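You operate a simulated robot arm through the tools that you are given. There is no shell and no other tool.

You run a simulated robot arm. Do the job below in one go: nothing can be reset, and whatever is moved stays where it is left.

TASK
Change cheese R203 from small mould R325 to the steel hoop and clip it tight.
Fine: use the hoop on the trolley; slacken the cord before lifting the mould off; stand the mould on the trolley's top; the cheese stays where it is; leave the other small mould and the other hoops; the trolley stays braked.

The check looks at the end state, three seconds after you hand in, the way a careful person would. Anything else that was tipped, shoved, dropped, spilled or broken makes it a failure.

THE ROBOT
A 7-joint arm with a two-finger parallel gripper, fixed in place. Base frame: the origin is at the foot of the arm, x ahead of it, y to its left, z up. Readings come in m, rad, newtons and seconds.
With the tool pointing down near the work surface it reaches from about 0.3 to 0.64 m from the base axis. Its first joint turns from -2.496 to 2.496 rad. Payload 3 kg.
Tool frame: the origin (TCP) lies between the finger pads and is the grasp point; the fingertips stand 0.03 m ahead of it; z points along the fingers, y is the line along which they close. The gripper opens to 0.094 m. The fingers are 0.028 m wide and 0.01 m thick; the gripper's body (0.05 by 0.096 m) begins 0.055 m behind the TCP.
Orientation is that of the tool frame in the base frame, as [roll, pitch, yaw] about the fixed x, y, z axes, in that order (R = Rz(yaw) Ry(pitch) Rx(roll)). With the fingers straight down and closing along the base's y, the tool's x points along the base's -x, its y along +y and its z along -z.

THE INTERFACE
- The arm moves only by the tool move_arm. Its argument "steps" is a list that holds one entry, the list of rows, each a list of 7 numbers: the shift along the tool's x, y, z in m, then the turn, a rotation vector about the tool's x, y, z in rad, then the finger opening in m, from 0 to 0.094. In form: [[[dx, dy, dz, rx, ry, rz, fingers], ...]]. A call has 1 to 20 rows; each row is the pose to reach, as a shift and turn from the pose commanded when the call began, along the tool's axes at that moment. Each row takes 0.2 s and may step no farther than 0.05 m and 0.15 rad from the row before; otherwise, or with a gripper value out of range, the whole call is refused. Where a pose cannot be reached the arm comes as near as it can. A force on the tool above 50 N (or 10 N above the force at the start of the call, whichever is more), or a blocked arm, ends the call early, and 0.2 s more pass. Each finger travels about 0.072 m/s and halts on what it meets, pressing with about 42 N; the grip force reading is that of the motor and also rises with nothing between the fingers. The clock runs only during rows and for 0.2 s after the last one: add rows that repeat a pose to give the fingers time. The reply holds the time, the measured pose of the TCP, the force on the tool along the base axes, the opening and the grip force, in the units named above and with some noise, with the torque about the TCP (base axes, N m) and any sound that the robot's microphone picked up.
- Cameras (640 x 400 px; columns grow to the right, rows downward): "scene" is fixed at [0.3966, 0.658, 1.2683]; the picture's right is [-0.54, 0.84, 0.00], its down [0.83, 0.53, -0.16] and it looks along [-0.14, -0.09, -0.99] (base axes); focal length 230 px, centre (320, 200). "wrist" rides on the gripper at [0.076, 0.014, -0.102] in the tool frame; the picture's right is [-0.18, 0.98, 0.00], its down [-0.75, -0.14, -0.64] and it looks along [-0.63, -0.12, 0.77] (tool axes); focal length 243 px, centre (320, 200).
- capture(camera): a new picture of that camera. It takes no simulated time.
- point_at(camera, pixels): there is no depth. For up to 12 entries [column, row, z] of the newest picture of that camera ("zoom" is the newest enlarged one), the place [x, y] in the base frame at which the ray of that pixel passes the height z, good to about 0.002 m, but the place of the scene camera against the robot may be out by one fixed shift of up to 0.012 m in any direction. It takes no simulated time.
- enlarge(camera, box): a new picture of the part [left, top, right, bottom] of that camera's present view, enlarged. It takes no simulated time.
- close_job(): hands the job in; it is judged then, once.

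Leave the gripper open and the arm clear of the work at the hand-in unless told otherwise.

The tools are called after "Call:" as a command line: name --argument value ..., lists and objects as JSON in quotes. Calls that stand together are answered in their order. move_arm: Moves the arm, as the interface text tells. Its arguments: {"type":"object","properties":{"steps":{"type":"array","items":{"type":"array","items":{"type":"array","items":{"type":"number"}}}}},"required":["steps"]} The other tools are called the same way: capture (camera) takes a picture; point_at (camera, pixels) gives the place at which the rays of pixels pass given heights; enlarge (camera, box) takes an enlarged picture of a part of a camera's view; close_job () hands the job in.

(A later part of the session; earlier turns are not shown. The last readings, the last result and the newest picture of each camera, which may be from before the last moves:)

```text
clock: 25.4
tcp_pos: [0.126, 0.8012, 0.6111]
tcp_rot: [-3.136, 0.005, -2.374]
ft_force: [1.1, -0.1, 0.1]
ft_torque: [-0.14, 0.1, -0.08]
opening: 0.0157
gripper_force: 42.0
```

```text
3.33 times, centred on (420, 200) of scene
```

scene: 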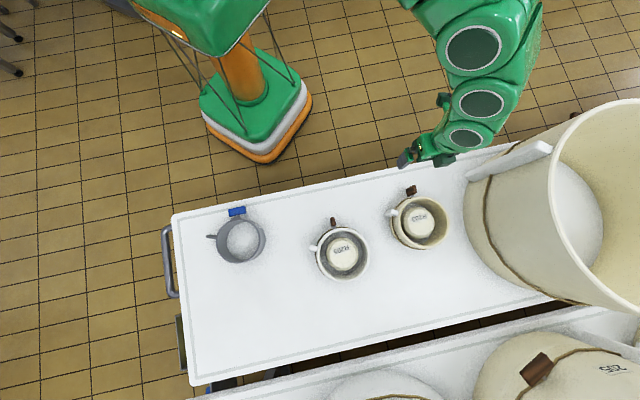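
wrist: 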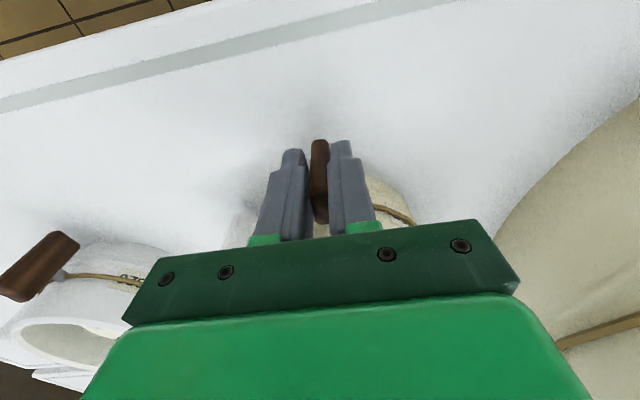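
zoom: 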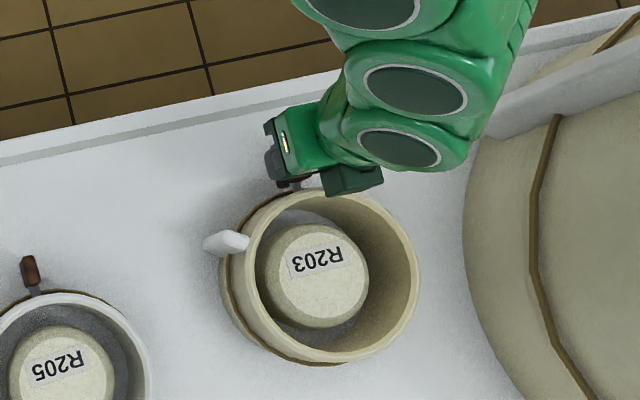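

Gripped (opening 0.0157, mould unmoved, light forces). I now turn the bar gently about its stem axis by −0.2 rad (wrist leaning away from the big vessel) and read the torque.

Call:
move_arm --steps '[[[0, -0.0009, 0, -0.05, 0, 0, 0.0], [0, -0.0018, 0.0001, -0.1, 0, 0, 0.0], [0, -0.0027, 0.0002, -0.15, 0, 0, 0.0], [0, -0.0036, 0.0004, -0.2, 0, 0, 0.0]]]'

Call:
enlarge --camera "scene" --box '[370, 140, 470, 260]'

Call:
capture --camera "wrist"

```text
clock: 26.4
tcp_pos: [0.1277, 0.7999, 0.6132]
tcp_rot: [2.947, 0.007, -2.375]
ft_force: [-14.5, 0.0, 27.4]
ft_torque: [-0.57, -1.83, -0.07]
opening: 0.0179
gripper_force: 41.7
```

```text
3.33 times, centred on (420, 200) of scene
```

zoom: 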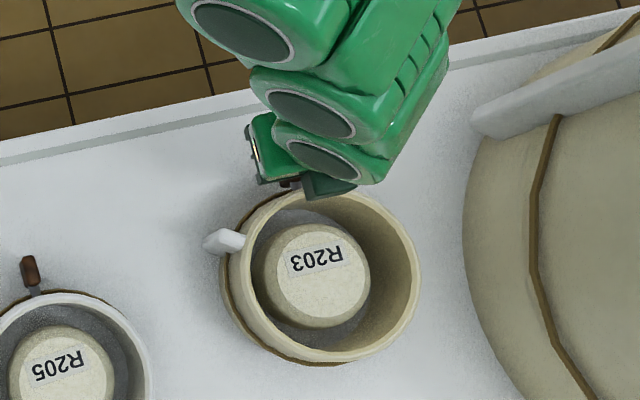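

```text
taken
```

wrist: 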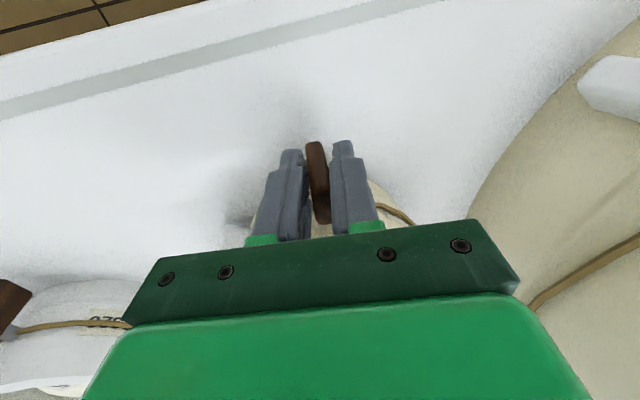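

The torque rose to 1.8 N m and the mould shifted by a hair: it does not turn this way. I undo the turn at once.

Call:
move_arm --steps '[[[0, 0.0009, -0.0001, 0.05, 0, 0, 0.0], [0, 0.0018, -0.0002, 0.1, 0, 0, 0.0], [0, 0.0027, -0.0003, 0.15, 0, 0, 0.0], [0, 0.0036, -0.0004, 0.2, 0, 0, 0.0], [0, 0.0036, -0.0004, 0.2, 0, 0, 0.0]]]'

Call:
enlarge --camera "scene" --box '[370, 140, 470, 260]'

Call:
capture --camera "wrist"

```text
clock: 27.6
tcp_pos: [0.1267, 0.8003, 0.611]
tcp_rot: [-3.133, 0.003, -2.375]
ft_force: [-0.8, 0.7, -8.0]
ft_torque: [-0.54, 0.66, 0.03]
opening: 0.0156
gripper_force: 42.0
```

```text
3.33 times, centred on (420, 200) of scene
```

zoom: 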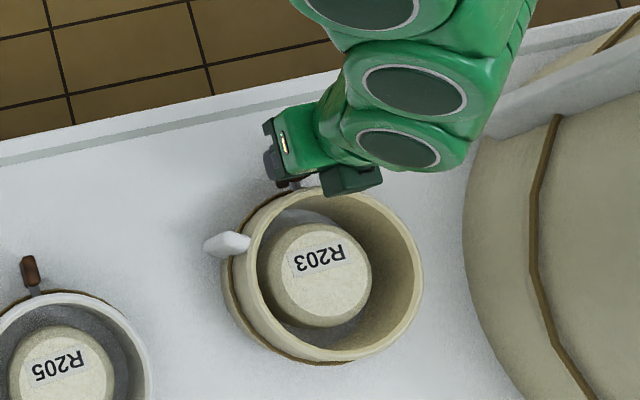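

```text
taken
```

wrist: 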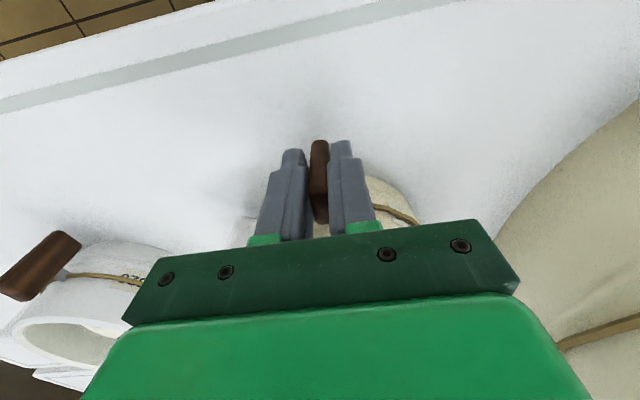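

Back upright; the mould shifted by about 1 px. I try the other sense, only +0.08 rad, and read the torque.

Call:
move_arm --steps '[[[0, 0.0007, 0, 0.04, 0, 0, 0.0], [0, 0.0014, 0.0, 0.08, 0, 0, 0.0]]]'

Call:
enlarge --camera "scene" --box '[370, 140, 470, 260]'

```text
clock: 28.2
tcp_pos: [0.1258, 0.802, 0.6112]
tcp_rot: [-3.055, 0.005, -2.374]
ft_force: [-0.3, 0.4, -7.5]
ft_torque: [-0.53, 0.62, 0.0]
opening: 0.0156
gripper_force: 41.6
```

```text
3.33 times, centred on (420, 200) of scene
```

zoom: 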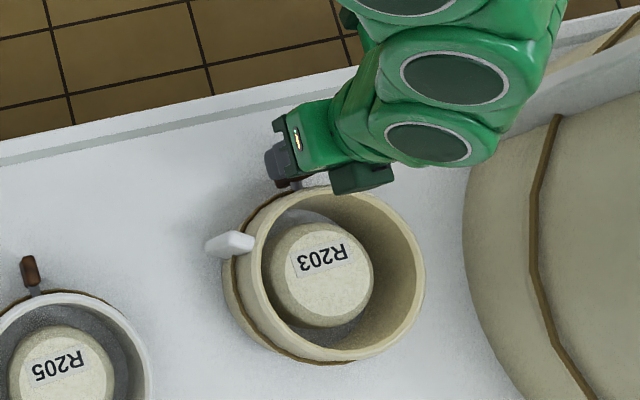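

The load reading (−7.5 N, 0.8 N m) shows that I hold the mould a hair off the trolley, so it only tilts with the tool. I turn back upright and lower by 1 mm steps till the load is gone.

Call:
move_arm --steps '[[[0, -0.0007, 0, -0.04, 0, 0, 0.0], [0, -0.0014, 0.0, -0.08, 0, 0, 0.0], [0, -0.0014, 0.001, -0.08, 0, 0, 0.0]]]'

Call:
enlarge --camera "scene" --box '[370, 140, 470, 260]'

```text
clock: 29.0
tcp_pos: [0.1262, 0.8002, 0.6108]
tcp_rot: [-3.133, 0.003, -2.374]
ft_force: [0.6, -0.1, -8.7]
ft_torque: [-0.55, 0.63, -0.02]
opening: 0.0157
gripper_force: 41.8
```

```text
3.33 times, centred on (420, 200) of scene
```

zoom: 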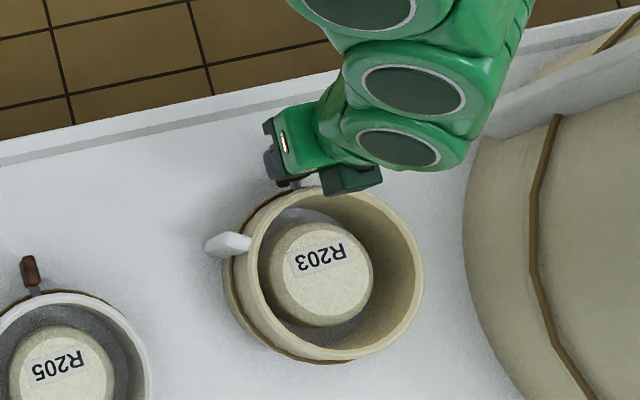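

Still −8.7 N. I lower 1 mm more at a time.

Call:
move_arm --steps '[[[0, 0, 0.001, 0, 0, 0, 0.0], [0, 0, 0.001, 0, 0, 0, 0.0]]]'

Call:
move_arm --steps '[[[0, 0, 0.001, 0, 0, 0, 0.0], [0, 0, 0.001, 0, 0, 0, 0.0]]]'

```text
clock: 29.6
tcp_pos: [0.1258, 0.8008, 0.6099]
tcp_rot: [-3.136, 0.006, -2.375]
ft_force: [-3.7, 0.1, -2.6]
ft_torque: [-0.48, 0.61, 0.0]
opening: 0.0157
gripper_force: 42.3
```

```text
clock: 30.2
tcp_pos: [0.1248, 0.8016, 0.6098]
tcp_rot: [-3.138, 0.008, -2.373]
ft_force: [-6.8, -11.5, 21.8]
ft_torque: [-0.47, 0.41, -0.05]
opening: 0.0157
gripper_force: 42.0
```

Now it presses with 22 N, so the mould is down. I ease up 0.7 mm and open the fingers to let it settle, then look.

Call:
move_arm --steps '[[[0, 0, -0.0007, 0, 0, 0, 0.0], [0, 0, -0.0007, 0, 0, 0, 0.0], [0, 0, -0.0007, 0, 0, 0, 0.016], [0, 0, -0.0007, 0, 0, 0, 0.02], [0, 0, -0.0007, 0, 0, 0, 0.03], [0, 0, -0.0007, 0, 0, 0, 0.03]]]'

Call:
enlarge --camera "scene" --box '[370, 140, 470, 260]'

Call:
enlarge --camera "wrist" --box '[240, 80, 420, 250]'

```text
clock: 31.6
tcp_pos: [0.1267, 0.8002, 0.6099]
tcp_rot: [-3.135, 0.003, -2.373]
ft_force: [0.1, 0.5, -0.2]
ft_torque: [-0.02, -0.02, 0.02]
opening: 0.03
gripper_force: 0.1
```

```text
3.33 times, centred on (420, 200) of scene
```

zoom: 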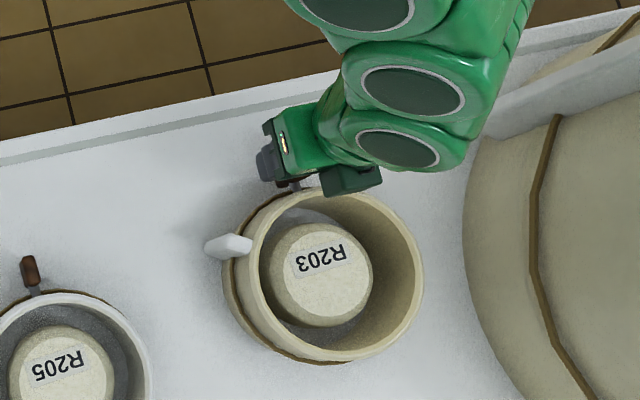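

```text
2.35 times, centred on (330, 165) of wrist
```

zoom: 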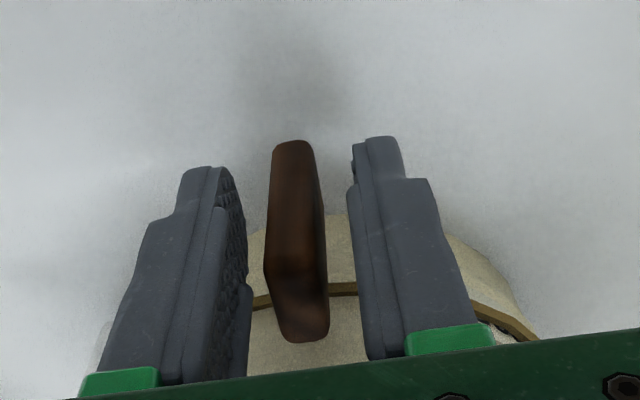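

The mould settled, upright, about 2–3 mm from its first place. I grip the bar again and try the other sense in small steps with the mould resting on the trolley.

Call:
move_arm --steps '[[[0, 0, 0, 0, 0, 0, 0.015], [0, 0, 0, 0, 0, 0, 0.0], [0, 0, 0, 0, 0, 0, 0.0]]]'

Call:
move_arm --steps '[[[0, 0.0008, 0, 0.05, 0, 0, 0.0], [0, 0.0008, 0, 0.05, 0, 0, 0.0]]]'

Call:
enlarge --camera "scene" --box '[370, 140, 470, 260]'

```text
clock: 32.4
tcp_pos: [0.1265, 0.8006, 0.6094]
tcp_rot: [-3.134, 0.006, -2.374]
ft_force: [1.7, -0.7, -0.4]
ft_torque: [-0.06, 0.06, -0.08]
opening: 0.0156
gripper_force: 42.2
```

```text
clock: 33.0
tcp_pos: [0.1256, 0.8013, 0.61]
tcp_rot: [-3.084, 0.006, -2.373]
ft_force: [0.2, -0.1, -0.3]
ft_torque: [-0.3, 0.31, 0.0]
opening: 0.0155
gripper_force: 42.0
```

```text
3.33 times, centred on (420, 200) of scene
```

zoom: 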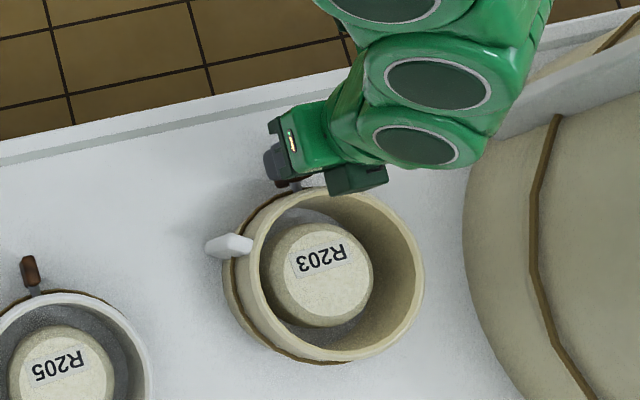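

Little torque about the stem, and the mould did not move: the bar seems to turn this way. I go on to +0.2 rad.

Call:
move_arm --steps '[[[0, 0.0008, 0, 0.05, 0, 0, 0.0], [0, 0.0016, 0.0001, 0.1, 0, 0, 0.0], [0, 0.0024, 0.0002, 0.15, 0, 0, 0.0]]]'

Call:
enlarge --camera "scene" --box '[370, 140, 470, 260]'

Call:
capture --camera "wrist"

```text
clock: 33.8
tcp_pos: [0.124, 0.8035, 0.6084]
tcp_rot: [-2.937, 0.006, -2.373]
ft_force: [-0.6, 3.4, 5.2]
ft_torque: [0.34, -0.29, 0.18]
opening: 0.0156
gripper_force: 41.6
```

```text
3.33 times, centred on (420, 200) of scene
```

zoom: 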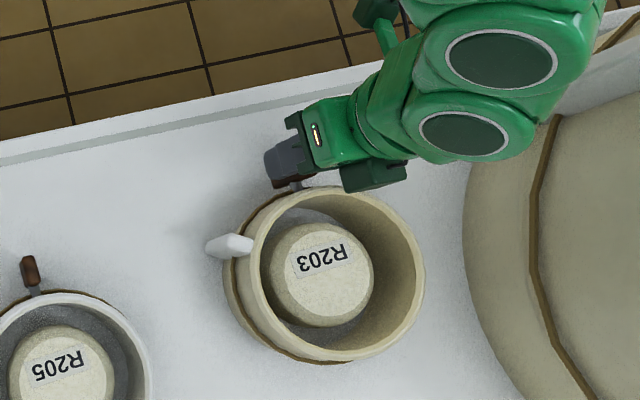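

```text
taken
```

wrist: 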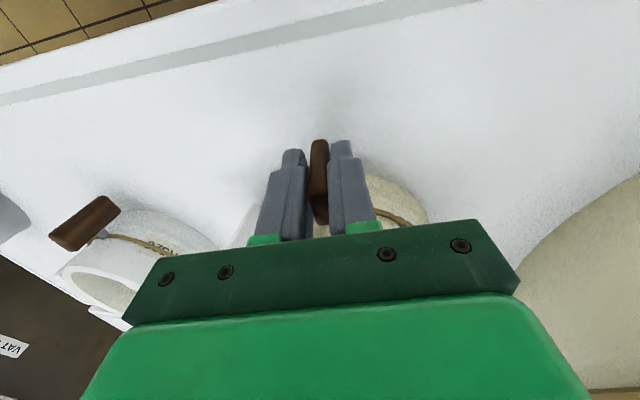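

The bar turned with the gripper by 0.2 rad and the mould stayed still, with low torque: this is the right sense. I go on by another 0.25 rad, minding the big vessel's upright fin on the +u side.

Call:
move_arm --steps '[[[0, 0.0009, 0, 0.05, 0, 0, 0.0], [0, 0.0018, 0.0001, 0.1, 0, 0, 0.0], [0, 0.0027, 0.0002, 0.15, 0, 0, 0.0], [0, 0.0036, 0.0004, 0.2, 0, 0, 0.0], [0, 0.0045, 0.0006, 0.25, 0, 0, 0.0]]]'

Call:
enlarge --camera "scene" --box '[370, 100, 530, 240]'

Call:
capture --camera "wrist"

```text
clock: 35.0
tcp_pos: [0.1283, 0.7967, 0.6123]
tcp_rot: [-2.785, 0.006, -2.373]
ft_force: [0.1, 0.1, -3.6]
ft_torque: [-0.27, 0.26, -0.04]
opening: 0.0158
gripper_force: 41.7
out of reach, approached as far as the arm can: row 3, 4, 5
```

```text
2.86 times, centred on (450, 170) of scene
```

zoom: 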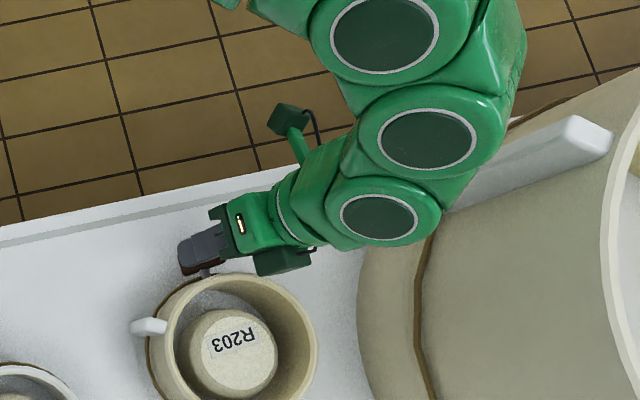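

```text
taken
```

wrist: 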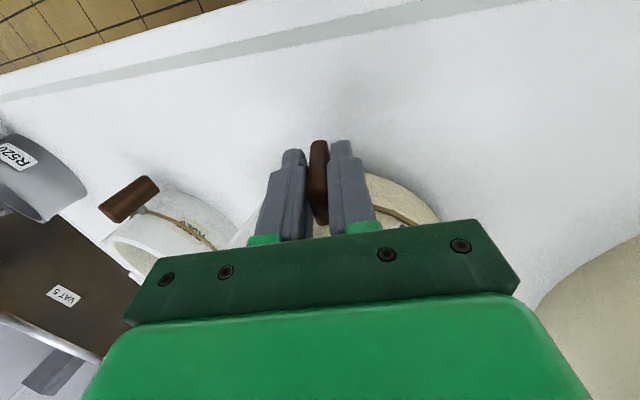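

Rows 3–5 were out of reach and the arm drew back slightly. I compare with the same enlarged box whether the mould moved.

Call:
enlarge --camera "scene" --box '[370, 140, 470, 260]'

```text
3.33 times, centred on (420, 200) of scene
```

zoom: 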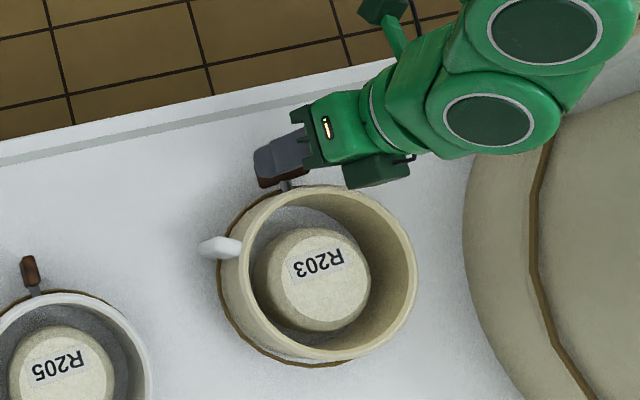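

The mould is now practically at its first position (rim 220–417 against 219–418 at first). I ease 1 mm down to take the residual −3.6 N off, then open the fingers.

Call:
move_arm --steps '[[[0, 0.0003, 0.0009, 0, 0, 0, 0.0], [0, 0.0003, 0.0009, 0, 0, 0, 0.0]]]'

Call:
move_arm --steps '[[[0, 0, 0, 0, 0, 0, 0.018], [0, 0, 0, 0, 0, 0, 0.024], [0, 0, 0, 0, 0, 0, 0.032], [0, 0, 0, 0, 0, 0, 0.04], [0, 0, 0, 0, 0, 0, 0.04]]]'

Call:
enlarge --camera "wrist" --box '[240, 80, 440, 250]'

Call:
enlarge --camera "scene" --box '[370, 140, 470, 260]'

```text
clock: 35.6
tcp_pos: [0.1268, 0.7964, 0.6112]
tcp_rot: [-2.786, 0.005, -2.374]
ft_force: [0.1, -0.5, -4.6]
ft_torque: [-0.25, 0.24, -0.05]
opening: 0.0156
gripper_force: 41.8
```

```text
clock: 36.8
tcp_pos: [0.1271, 0.7955, 0.612]
tcp_rot: [-2.785, 0.004, -2.375]
ft_force: [-0.1, -0.2, 0.0]
ft_torque: [0.02, -0.01, -0.01]
opening: 0.0399
gripper_force: 0.1
```

```text
2.35 times, centred on (340, 165) of wrist
```

zoom: 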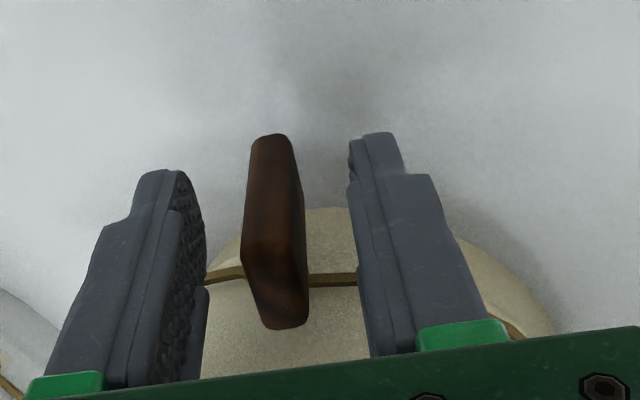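

```text
3.33 times, centred on (420, 200) of scene
```

zoom: 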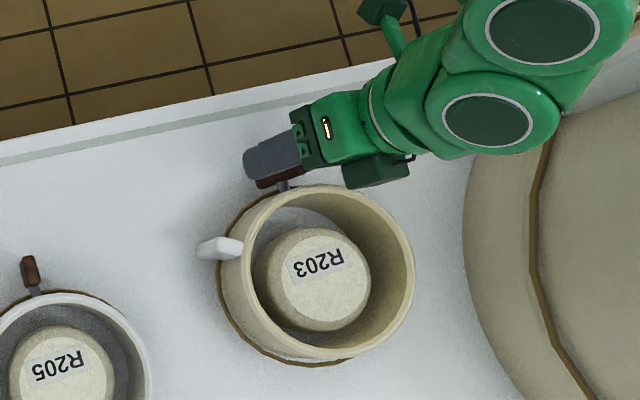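

The fingers are clear of the bar; the mould rests on the trolley. I withdraw straight back toward the robot (tool +x by 0.05), then level the tool and rise, and look.

Call:
move_arm --steps '[[[0.02, 0, 0, 0, 0, 0, 0.04], [0.04, 0, 0, 0, 0, 0, 0.04], [0.055, 0, 0, 0, 0, 0, 0.04], [0.055, -0.003, -0.02, -0.12, 0, 0, 0.04], [0.055, -0.005, -0.04, -0.24, 0, 0, 0.04], [0.055, -0.005, -0.06, -0.355, 0, 0, 0.04], [0.055, -0.005, -0.06, -0.355, 0, 0, 0.04]]]'

Call:
capture --camera "wrist"

Call:
enlarge --camera "wrist" --box '[220, 100, 440, 250]'

Call:
enlarge --camera "scene" --box '[370, 140, 470, 260]'

```text
clock: 38.4
tcp_pos: [0.076, 0.7691, 0.6693]
tcp_rot: [-3.141, 0.005, -2.373]
ft_force: [-0.2, 0.3, -0.7]
ft_torque: [0.01, 0.01, -0.01]
opening: 0.0401
gripper_force: 0.1
```

```text
taken
```

wrist: 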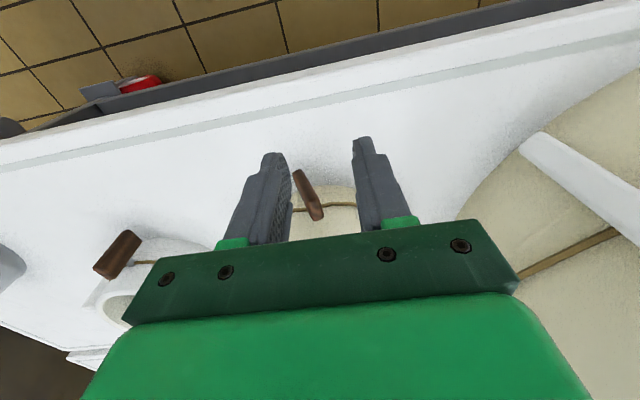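

```text
2.67 times, centred on (330, 175) of wrist
```

zoom: 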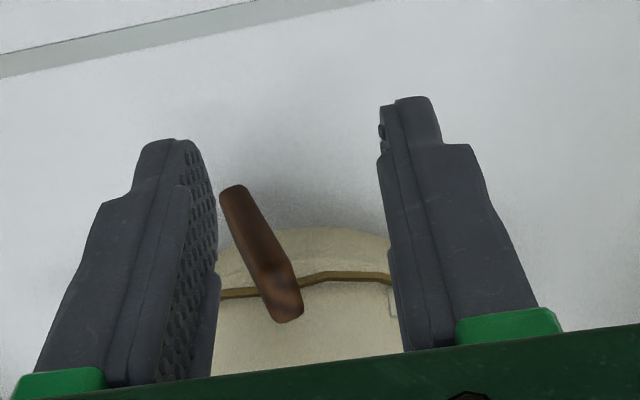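

```text
3.33 times, centred on (420, 200) of scene
```

zoom: 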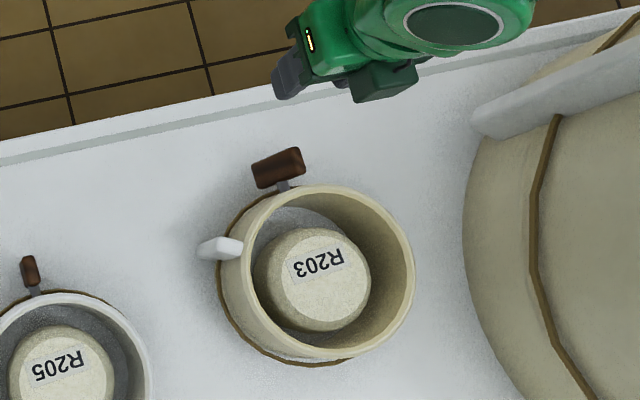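

The bar now leans about 0.36 rad, its top toward +u, and the cord shows a slack kink to the right of it. To turn it the rest of the way I will push its upper end over with closed fingertips. First I fix the bar's present place by rays.

Call:
point_at --camera "wrist" --pixels '[[297, 172, 0.568], [297, 172, 0.58], [311, 199, 0.61], [311, 199, 0.62], [318, 216, 0.61], [318, 216, 0.62], [304, 187, 0.593]]'

Call:
point_at --camera "zoom" --pixels '[[320, 273, 0.6], [282, 168, 0.593], [230, 275, 0.62], [410, 270, 0.62]]'

```text
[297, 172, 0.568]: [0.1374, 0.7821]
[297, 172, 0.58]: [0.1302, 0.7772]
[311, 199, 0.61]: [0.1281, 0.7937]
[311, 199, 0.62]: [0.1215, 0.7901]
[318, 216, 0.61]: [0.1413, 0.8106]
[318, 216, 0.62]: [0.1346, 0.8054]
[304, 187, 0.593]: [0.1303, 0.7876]
```

```text
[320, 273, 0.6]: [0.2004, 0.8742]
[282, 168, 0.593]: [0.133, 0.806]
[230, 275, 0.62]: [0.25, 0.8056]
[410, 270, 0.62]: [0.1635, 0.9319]
```

The stem is now near u 0.476, z 0.591 (the mould turned slightly on its spot), the bar leaning ≈0.33 rad. I close the fingers and bring the tip down just on the −u side of the bar's upper end (u 0.456, p 0.648, TCP z 0.643), not touching yet.

Call:
move_arm --steps '[[[0, -0.0225, 0, 0, 0, 0, 0.02], [0, -0.0453, 0, 0, 0, 0, 0.0], [0, -0.0453, 0, 0, 0, 0, 0.0], [-0.03, -0.0453, 0, 0, 0, 0, 0.0], [-0.0595, -0.0453, 0, 0, 0, 0, 0.0], [-0.0595, -0.0453, 0.013, 0, 0, 0, 0.0], [-0.0595, -0.0453, 0.0263, 0, 0, 0, 0.0], [-0.0595, -0.0453, 0.0263, 0, 0, 0, 0.0]]]'

Call:
capture --camera "wrist"

Call:
enlarge --camera "wrist" --box '[240, 80, 440, 250]'

Call:
enlarge --camera "scene" --box '[370, 140, 470, 260]'

```text
clock: 40.2
tcp_pos: [0.1498, 0.7775, 0.6433]
tcp_rot: [-3.14, 0.006, -2.374]
ft_force: [-0.7, 0.3, -0.1]
ft_torque: [0.03, 0.0, 0.01]
opening: 0.0
gripper_force: 33.2
```

```text
taken
```

wrist: 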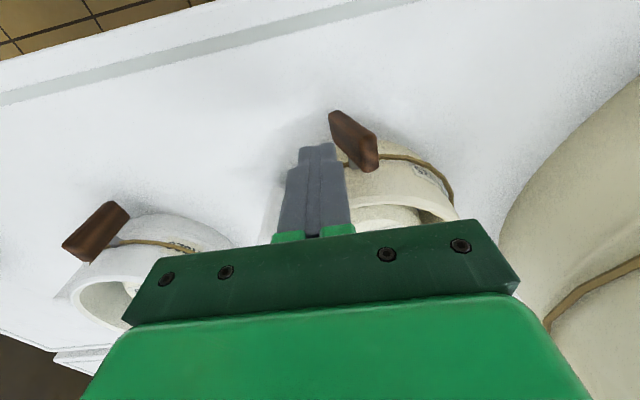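

```text
2.35 times, centred on (340, 165) of wrist
```

zoom: 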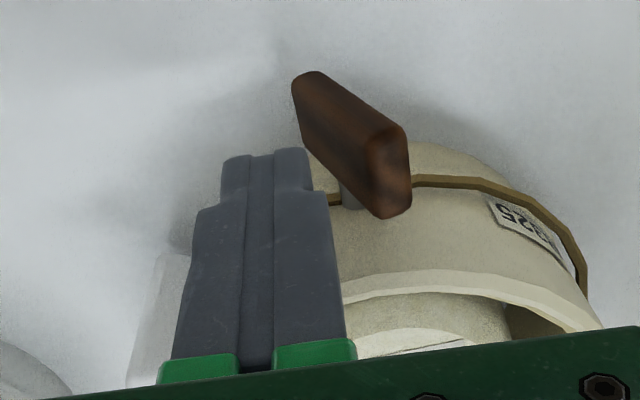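

```text
3.33 times, centred on (420, 200) of scene
```

zoom: 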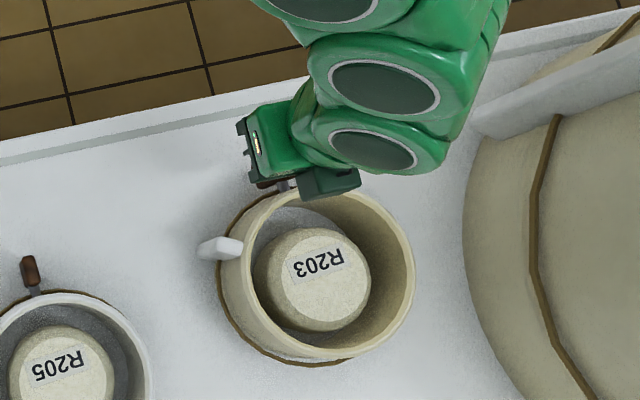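

The label on the mould now reads "…325", confirming R325, and the fingertip stands just left of the bar's upper end, no contact. I push along +u gently, 12 mm.

Call:
move_arm --steps '[[[0, 0.005, 0, 0, 0, 0, 0.0], [0, 0.009, 0.0003, 0, 0, 0, 0.0], [0, 0.012, 0.0006, 0, 0, 0, 0.0], [0, 0.015, 0.001, 0, 0, 0, 0.0]]]'

Call:
enlarge --camera "wrist" --box '[240, 80, 440, 250]'

Call:
enlarge --camera "scene" --box '[370, 140, 470, 260]'

```text
clock: 41.2
tcp_pos: [0.1406, 0.7876, 0.6424]
tcp_rot: [-3.139, 0.004, -2.374]
ft_force: [0.1, 0.8, 1.2]
ft_torque: [0.0, -0.02, 0.02]
opening: 0.0
gripper_force: 33.4
```

```text
2.35 times, centred on (340, 165) of wrist
```

zoom: 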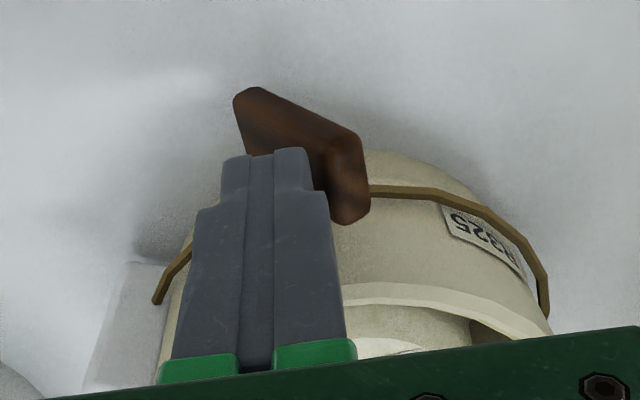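

```text
3.33 times, centred on (420, 200) of scene
```

zoom: 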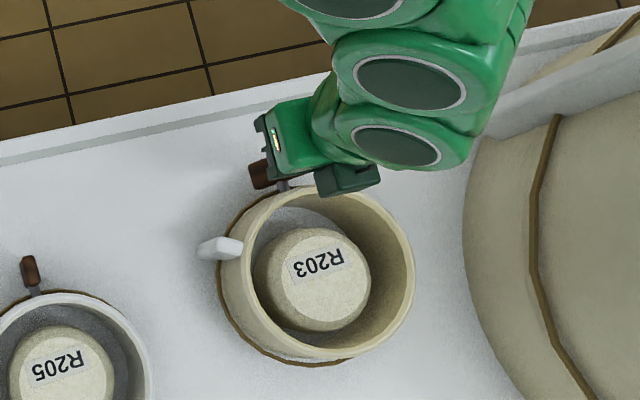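

The bar swings over with hardly any force and the mould stands still. I follow on, sideways and down, to lay it level.

Call:
move_arm --steps '[[[0, 0.003, 0.0012, 0, 0, 0, 0.0], [0, 0.006, 0.0024, 0, 0, 0, 0.0], [0, 0.0085, 0.0044, 0, 0, 0, 0.0], [0, 0.011, 0.0065, 0, 0, 0, 0.0], [0, 0.013, 0.009, 0, 0, 0, 0.0], [0, 0.0145, 0.012, 0, 0, 0, 0.0]]]'

Call:
enlarge --camera "wrist" --box '[240, 80, 440, 250]'

Call:
enlarge --camera "scene" --box '[370, 140, 470, 260]'

```text
clock: 42.6
tcp_pos: [0.13, 0.7994, 0.6318]
tcp_rot: [-3.141, 0.006, -2.375]
ft_force: [-0.2, 1.3, 0.9]
ft_torque: [-0.01, 0.0, -0.02]
opening: 0.0001
gripper_force: 33.3
```

```text
2.35 times, centred on (340, 165) of wrist
```

zoom: 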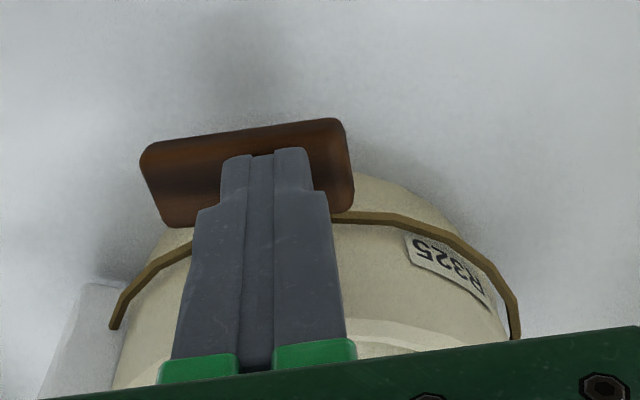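

```text
3.33 times, centred on (420, 200) of scene
```

zoom: 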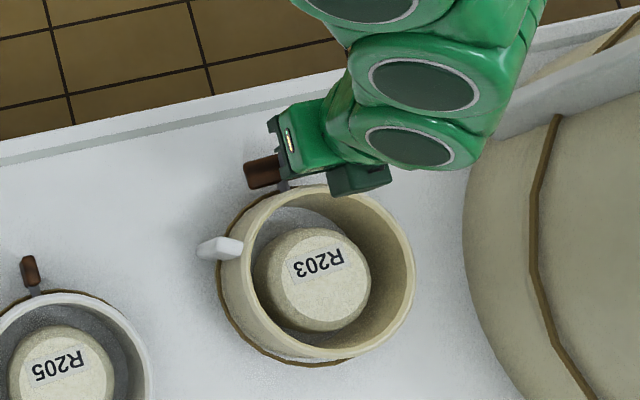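

The bar lies level now and the cord sags on both sides: slack. I lift the fingertips straight up and back off, then look over the trolley top for a place for the mould.

Call:
move_arm --steps '[[[0, -0.002, -0.015, 0, 0, 0, 0.0], [0, -0.002, -0.04, 0, 0, 0, 0.0], [0.03, -0.002, -0.07, 0, 0, 0, 0.0], [0.05, -0.002, -0.1, 0, 0, 0, 0.03], [0.08, -0.002, -0.12, 0, 0, 0, 0.06], [0.08, -0.002, -0.12, 0, 0, 0, 0.06]]]'

Call:
capture --camera "wrist"

Call:
capture --camera "scene"

Call:
enlarge --camera "wrist" --box '[240, 120, 420, 250]'

Call:
enlarge --camera "scene" --box '[370, 140, 470, 260]'

Call:
point_at --camera "scene" --pixels '[[240, 240, 0.55], [342, 253, 0.55], [418, 222, 0.55], [285, 300, 0.55], [285, 320, 0.55], [215, 300, 0.55], [240, 310, 0.55], [290, 240, 0.55], [190, 385, 0.55], [173, 215, 0.55], [380, 300, 0.55]]'

```text
clock: 44.0
tcp_pos: [0.0738, 0.7404, 0.7499]
tcp_rot: [-3.141, 0.006, -2.375]
ft_force: [0.3, -0.2, -0.4]
ft_torque: [0.0, -0.01, 0.02]
opening: 0.0601
gripper_force: 0.0
```

```text
taken
```

wrist: 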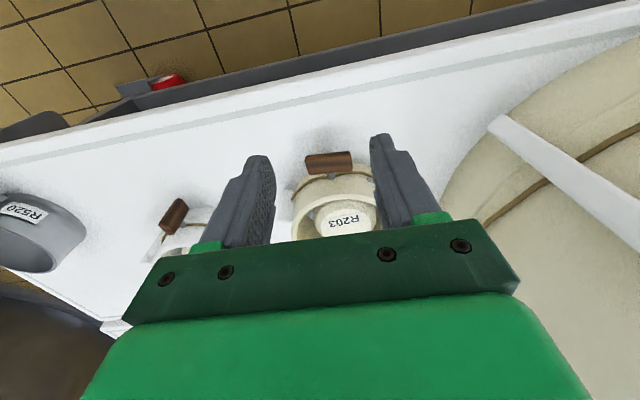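

```text
taken
```

scene: 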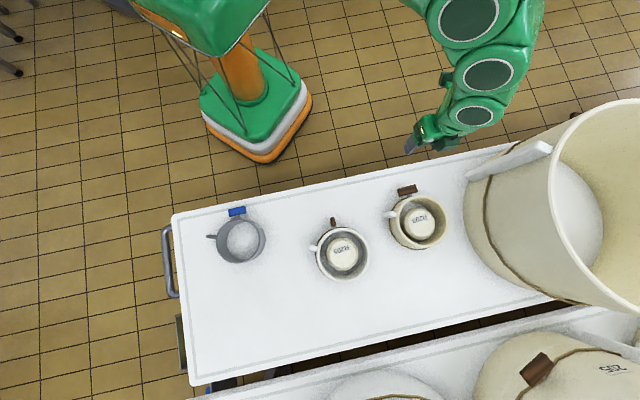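

```text
3.08 times, centred on (330, 185) of wrist
```

zoom: 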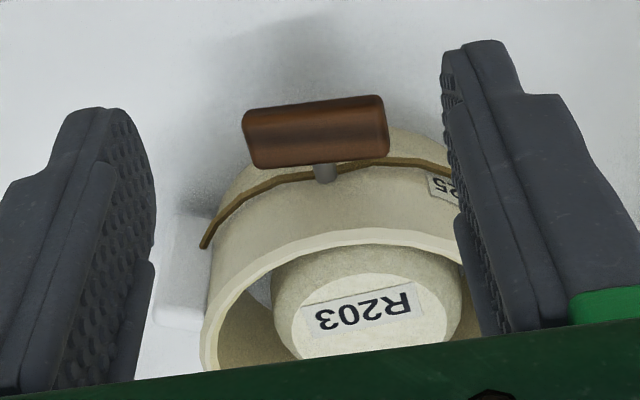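

```text
3.33 times, centred on (420, 200) of scene
```

zoom: 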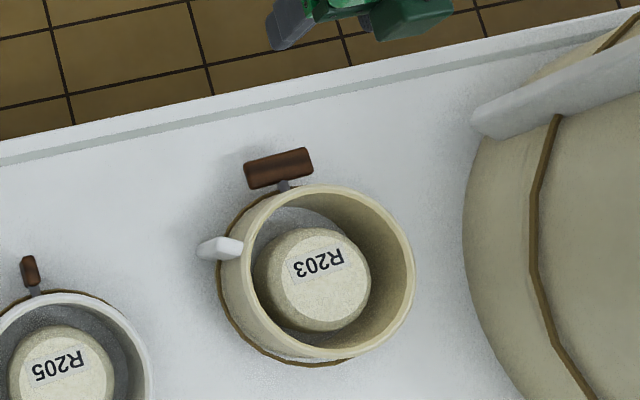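

```text
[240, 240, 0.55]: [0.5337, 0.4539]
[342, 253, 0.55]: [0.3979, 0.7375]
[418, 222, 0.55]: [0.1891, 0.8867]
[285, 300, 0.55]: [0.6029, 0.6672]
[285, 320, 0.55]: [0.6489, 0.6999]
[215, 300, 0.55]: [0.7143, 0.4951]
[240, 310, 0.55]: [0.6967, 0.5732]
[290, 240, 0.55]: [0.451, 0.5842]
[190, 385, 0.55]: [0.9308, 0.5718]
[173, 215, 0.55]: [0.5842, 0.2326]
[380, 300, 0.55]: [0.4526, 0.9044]
```

The toggle bar is level and its stem visible; the mould and cheese rest quietly. Next is the white fin (handle) on the mould's near-left side. I move above and before it, turning the tool to yaw ≈ −1.26 so that the fingers close across the fin.

Call:
move_arm --steps '[[[-0.0145, -0.014, 0, 0, 0, -0.14, 0.06], [-0.029, -0.0279, 0, 0, 0, -0.28, 0.06], [-0.0435, -0.0419, 0, 0, 0, -0.42, 0.06], [-0.058, -0.0559, 0, 0, 0, -0.56, 0.06], [-0.0725, -0.0698, 0.008, 0, 0, -0.7, 0.06], [-0.087, -0.0838, 0.015, 0, 0, -0.84, 0.06], [-0.1015, -0.0977, 0.022, 0, 0, -0.98, 0.06], [-0.116, -0.1117, 0.03, 0, 0, -1.12, 0.06], [-0.116, -0.1117, 0.03, 0, 0, -1.12, 0.06]]]'

Call:
capture --camera "wrist"

Call:
enlarge --camera "wrist" --box '[240, 80, 440, 250]'

```text
clock: 46.0
tcp_pos: [0.2353, 0.7421, 0.7229]
tcp_rot: [-3.136, 0.002, -1.254]
ft_force: [0.0, 0.0, 0.3]
ft_torque: [-0.01, 0.01, 0.01]
opening: 0.0598
gripper_force: 0.0
```

```text
taken
```

wrist: 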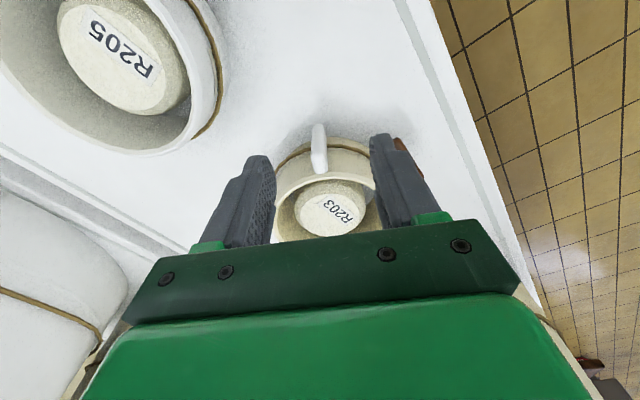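

```text
2.35 times, centred on (340, 165) of wrist
```

zoom: 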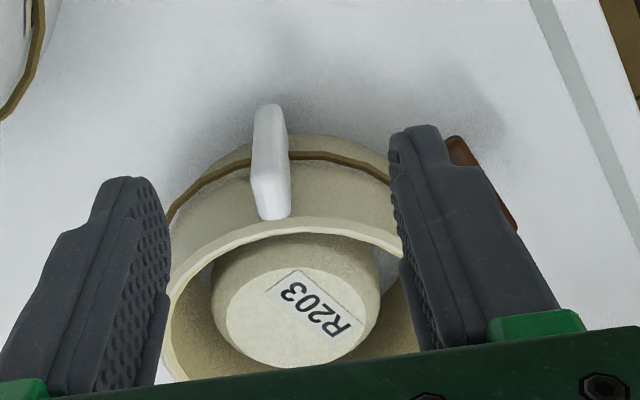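

The fin is seen almost edge-on at (319,150). I cast rays for its bottom front, top front and top inner points, plus rim points and the label.

Call:
point_at --camera "wrist" --pixels '[[318.7, 125, 0.55], [318.7, 125, 0.6], [317.4, 152, 0.6], [317.4, 152, 0.63], [320.9, 171.4, 0.6], [320.9, 171.4, 0.63], [330, 178, 0.6], [330, 178, 0.63], [325, 213, 0.6], [325, 213, 0.63]]'

Call:
move_arm --steps '[[[0.01, 0, 0.02, 0, 0, 0, 0.06], [0.01, 0, 0.04, 0, 0, 0, 0.06], [0.01, 0, 0.05, 0, 0, 0, 0.06], [0.01, 0, 0.05, 0, 0, 0, 0.06]]]'

Call:
enlarge --camera "wrist" --box '[240, 80, 440, 250]'

```text
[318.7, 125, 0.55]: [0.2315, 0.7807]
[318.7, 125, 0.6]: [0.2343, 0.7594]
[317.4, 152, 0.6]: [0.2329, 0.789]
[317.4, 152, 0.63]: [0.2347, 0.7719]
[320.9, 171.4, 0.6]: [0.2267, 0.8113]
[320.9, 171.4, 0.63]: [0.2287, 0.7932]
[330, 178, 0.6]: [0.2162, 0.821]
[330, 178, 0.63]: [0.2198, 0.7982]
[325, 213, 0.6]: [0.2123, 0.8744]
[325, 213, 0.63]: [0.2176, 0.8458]
```

```text
clock: 47.0
tcp_pos: [0.2389, 0.7332, 0.6715]
tcp_rot: [-3.136, 0.0, -1.255]
ft_force: [0.2, 1.1, 0.1]
ft_torque: [0.04, 0.0, 0.01]
opening: 0.0602
gripper_force: 0.0
```

```text
2.35 times, centred on (340, 165) of wrist
```

zoom: 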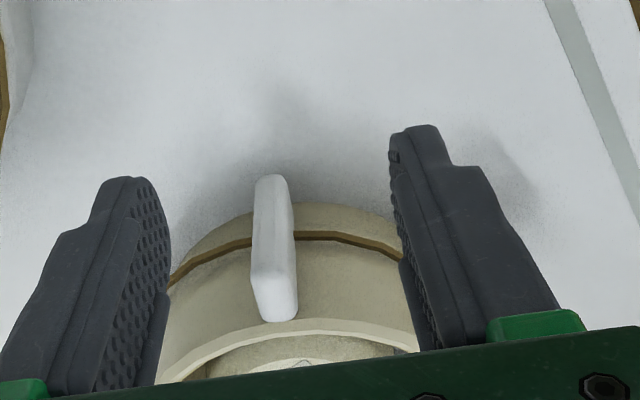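

I cast rays on the same fin points from this lower view to triangulate.

Call:
point_at --camera "wrist" --pixels '[[318.7, 155, 0.55], [318.7, 155, 0.6], [319.6, 194, 0.6], [319.6, 194, 0.63], [321.7, 216, 0.6], [321.7, 216, 0.63], [332, 222, 0.6], [332, 222, 0.63], [280, 197, 0.59]]'

```text
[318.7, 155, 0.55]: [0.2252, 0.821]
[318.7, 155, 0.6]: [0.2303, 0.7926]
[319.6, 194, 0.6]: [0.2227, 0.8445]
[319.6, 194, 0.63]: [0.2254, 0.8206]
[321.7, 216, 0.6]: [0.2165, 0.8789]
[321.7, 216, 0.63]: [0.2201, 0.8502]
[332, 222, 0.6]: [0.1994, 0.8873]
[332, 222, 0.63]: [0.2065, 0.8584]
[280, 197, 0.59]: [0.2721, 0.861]
```

Those rays were cast against the older capture; I take a fresh one at this pose and repeat.

Call:
capture --camera "wrist"

Call:
point_at --camera "wrist" --pixels '[[318.7, 155, 0.55], [318.7, 155, 0.6], [319.6, 194, 0.6], [319.6, 194, 0.63], [321.7, 216, 0.6], [321.7, 216, 0.63], [332, 220, 0.6], [332, 220, 0.63], [280, 197, 0.59]]'

```text
taken
```

wrist: 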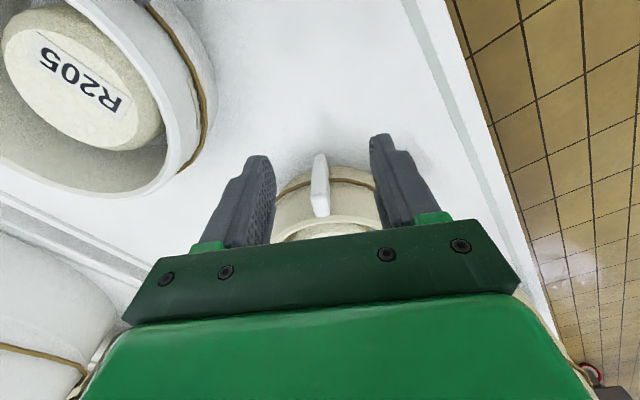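

```text
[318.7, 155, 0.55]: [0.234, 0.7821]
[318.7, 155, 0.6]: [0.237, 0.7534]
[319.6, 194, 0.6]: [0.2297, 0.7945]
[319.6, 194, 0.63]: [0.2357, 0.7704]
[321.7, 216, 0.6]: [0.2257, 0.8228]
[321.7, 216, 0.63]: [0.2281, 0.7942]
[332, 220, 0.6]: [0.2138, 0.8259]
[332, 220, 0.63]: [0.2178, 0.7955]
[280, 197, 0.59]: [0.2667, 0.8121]
```

Fin: outer edge at about (0.2335, 0.776), z 0.56–0.624. I move over it at tip height 0.64, then descend to TCP z 0.605 with the fingers astride.

Call:
move_arm --steps '[[[-0.0145, -0.0027, 0, 0, 0, 0, 0.06], [-0.029, -0.0055, 0, 0, 0, 0, 0.055], [-0.0434, -0.0082, 0, 0, 0, 0, 0.05], [-0.0434, -0.0082, 0.015, 0, 0, 0, 0.05], [-0.0434, -0.0082, 0.03, 0, 0, 0, 0.05], [-0.0434, -0.0082, 0.03, 0, 0, 0, 0.05]]]'

Call:
capture --camera "wrist"

Call:
enlarge --camera "wrist" --box '[240, 100, 420, 250]'

Call:
enlarge --camera "scene" --box '[370, 140, 470, 260]'

```text
clock: 48.4
tcp_pos: [0.2333, 0.778, 0.6403]
tcp_rot: [-3.136, 0.0, -1.252]
ft_force: [0.4, -0.2, -0.4]
ft_torque: [-0.01, -0.01, 0.03]
opening: 0.05
gripper_force: 0.0
```

```text
taken
```

wrist: 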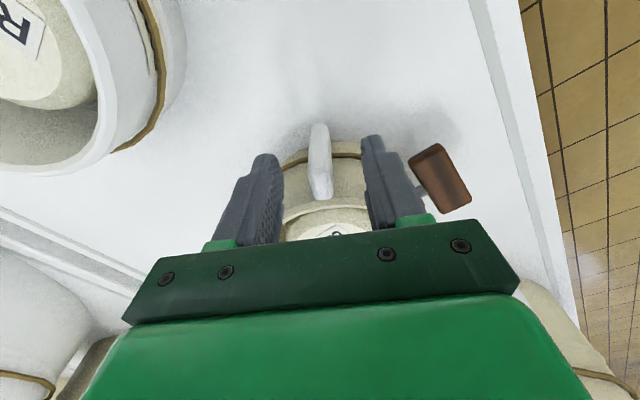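

```text
2.67 times, centred on (330, 175) of wrist
```

zoom: 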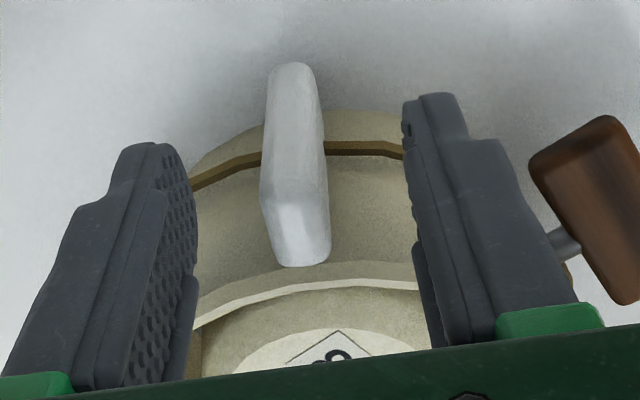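

```text
3.33 times, centred on (420, 200) of scene
```

zoom: 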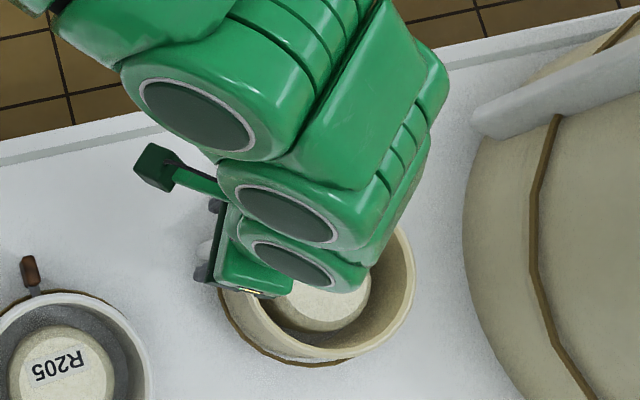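

The fin is well centred between the fingers. I descend the remaining 35 mm and watch for contact.

Call:
move_arm --steps '[[[0, 0, 0.012, 0, 0, 0, 0.05], [0, 0, 0.024, 0, 0, 0, 0.05], [0, 0, 0.035, 0, 0, 0, 0.05], [0, 0, 0.035, 0, 0, 0, 0.05]]]'

Call:
capture --camera "wrist"

Call:
enlarge --camera "wrist" --box '[240, 100, 420, 250]'

```text
clock: 49.4
tcp_pos: [0.2327, 0.7759, 0.6046]
tcp_rot: [-3.137, 0.004, -1.253]
ft_force: [0.8, -0.1, 0.0]
ft_torque: [-0.01, -0.02, 0.05]
opening: 0.05
gripper_force: 0.0
```

```text
taken
```

wrist: 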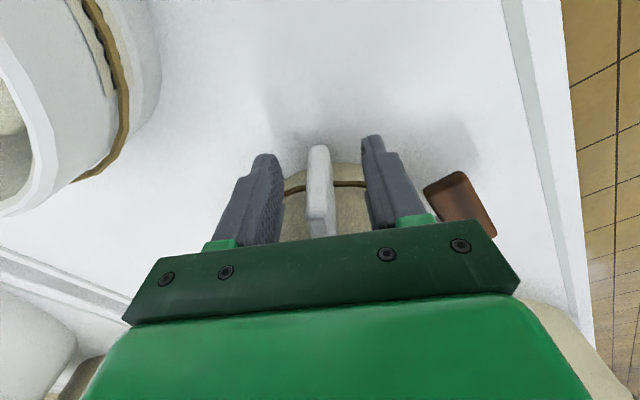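

```text
2.67 times, centred on (330, 175) of wrist
```

zoom: 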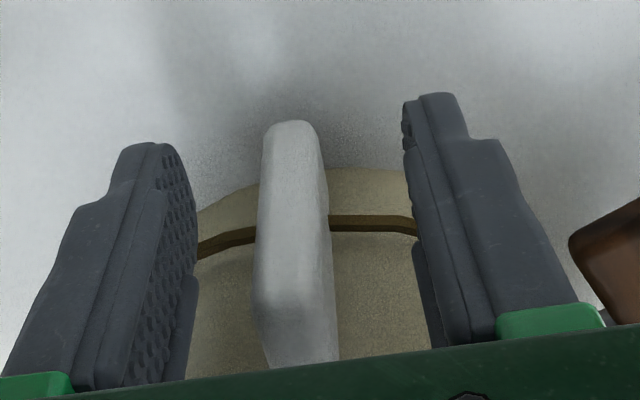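

No contact. Fin is about 1 mm left of centre; I shift by that and close.

Call:
move_arm --steps '[[[0, -0.0012, 0, 0, 0, 0, 0.04], [0, -0.0012, 0, 0, 0, 0, 0.028], [0, -0.0012, 0, 0, 0, 0, 0.018], [0, -0.0012, 0, 0, 0, 0, 0.008], [0, -0.0012, 0, 0, 0, 0, 0.0], [0, -0.0012, 0, 0, 0, 0, 0.0]]]'

Call:
enlarge --camera "wrist" --box '[240, 100, 420, 250]'

Call:
enlarge --camera "scene" --box '[370, 140, 470, 260]'

```text
clock: 50.8
tcp_pos: [0.2348, 0.7775, 0.6061]
tcp_rot: [-3.135, 0.004, -1.255]
ft_force: [-0.4, 0.4, -0.4]
ft_torque: [-0.11, 0.23, 0.01]
opening: 0.0178
gripper_force: 42.4
```

```text
2.67 times, centred on (330, 175) of wrist
```

zoom: 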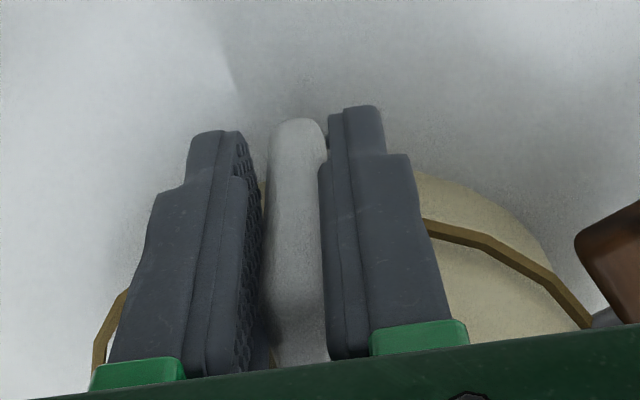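

```text
3.33 times, centred on (420, 200) of scene
```

zoom: 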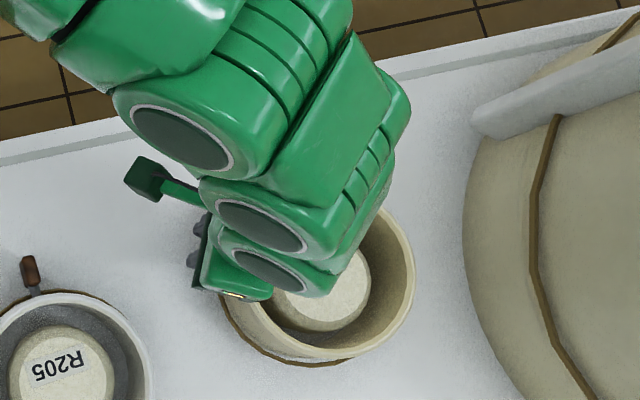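

Gripped (opening 0.0178, 42 N). I lift 10 mm slowly and check the load and whether the cheese stays down.

Call:
move_arm --steps '[[[0, 0, -0.002, 0, 0, 0, 0.0], [0, 0, -0.005, 0, 0, 0, 0.0], [0, 0, -0.008, 0, 0, 0, 0.0], [0, 0, -0.01, 0, 0, 0, 0.0], [0, 0, -0.01, 0, 0, 0, 0.0]]]'

Call:
enlarge --camera "wrist" --box '[240, 100, 420, 250]'

Call:
enlarge --camera "scene" --box '[370, 140, 470, 260]'

```text
clock: 52.0
tcp_pos: [0.2346, 0.7772, 0.6164]
tcp_rot: [-3.135, 0.002, -1.255]
ft_force: [-1.1, -0.9, -3.6]
ft_torque: [-0.36, -0.11, 0.02]
opening: 0.0179
gripper_force: 42.2
```

```text
2.67 times, centred on (330, 175) of wrist
```

zoom: 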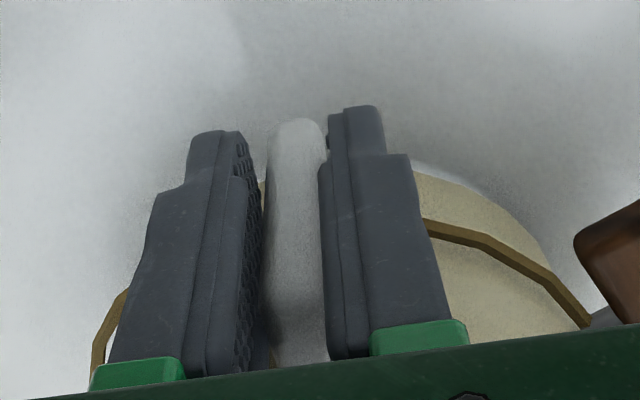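

```text
3.33 times, centred on (420, 200) of scene
```

zoom: 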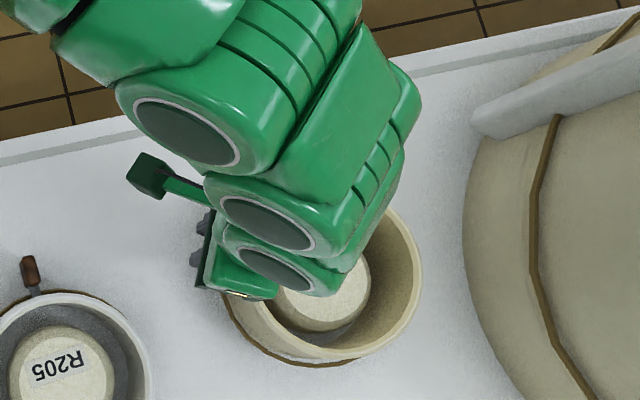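

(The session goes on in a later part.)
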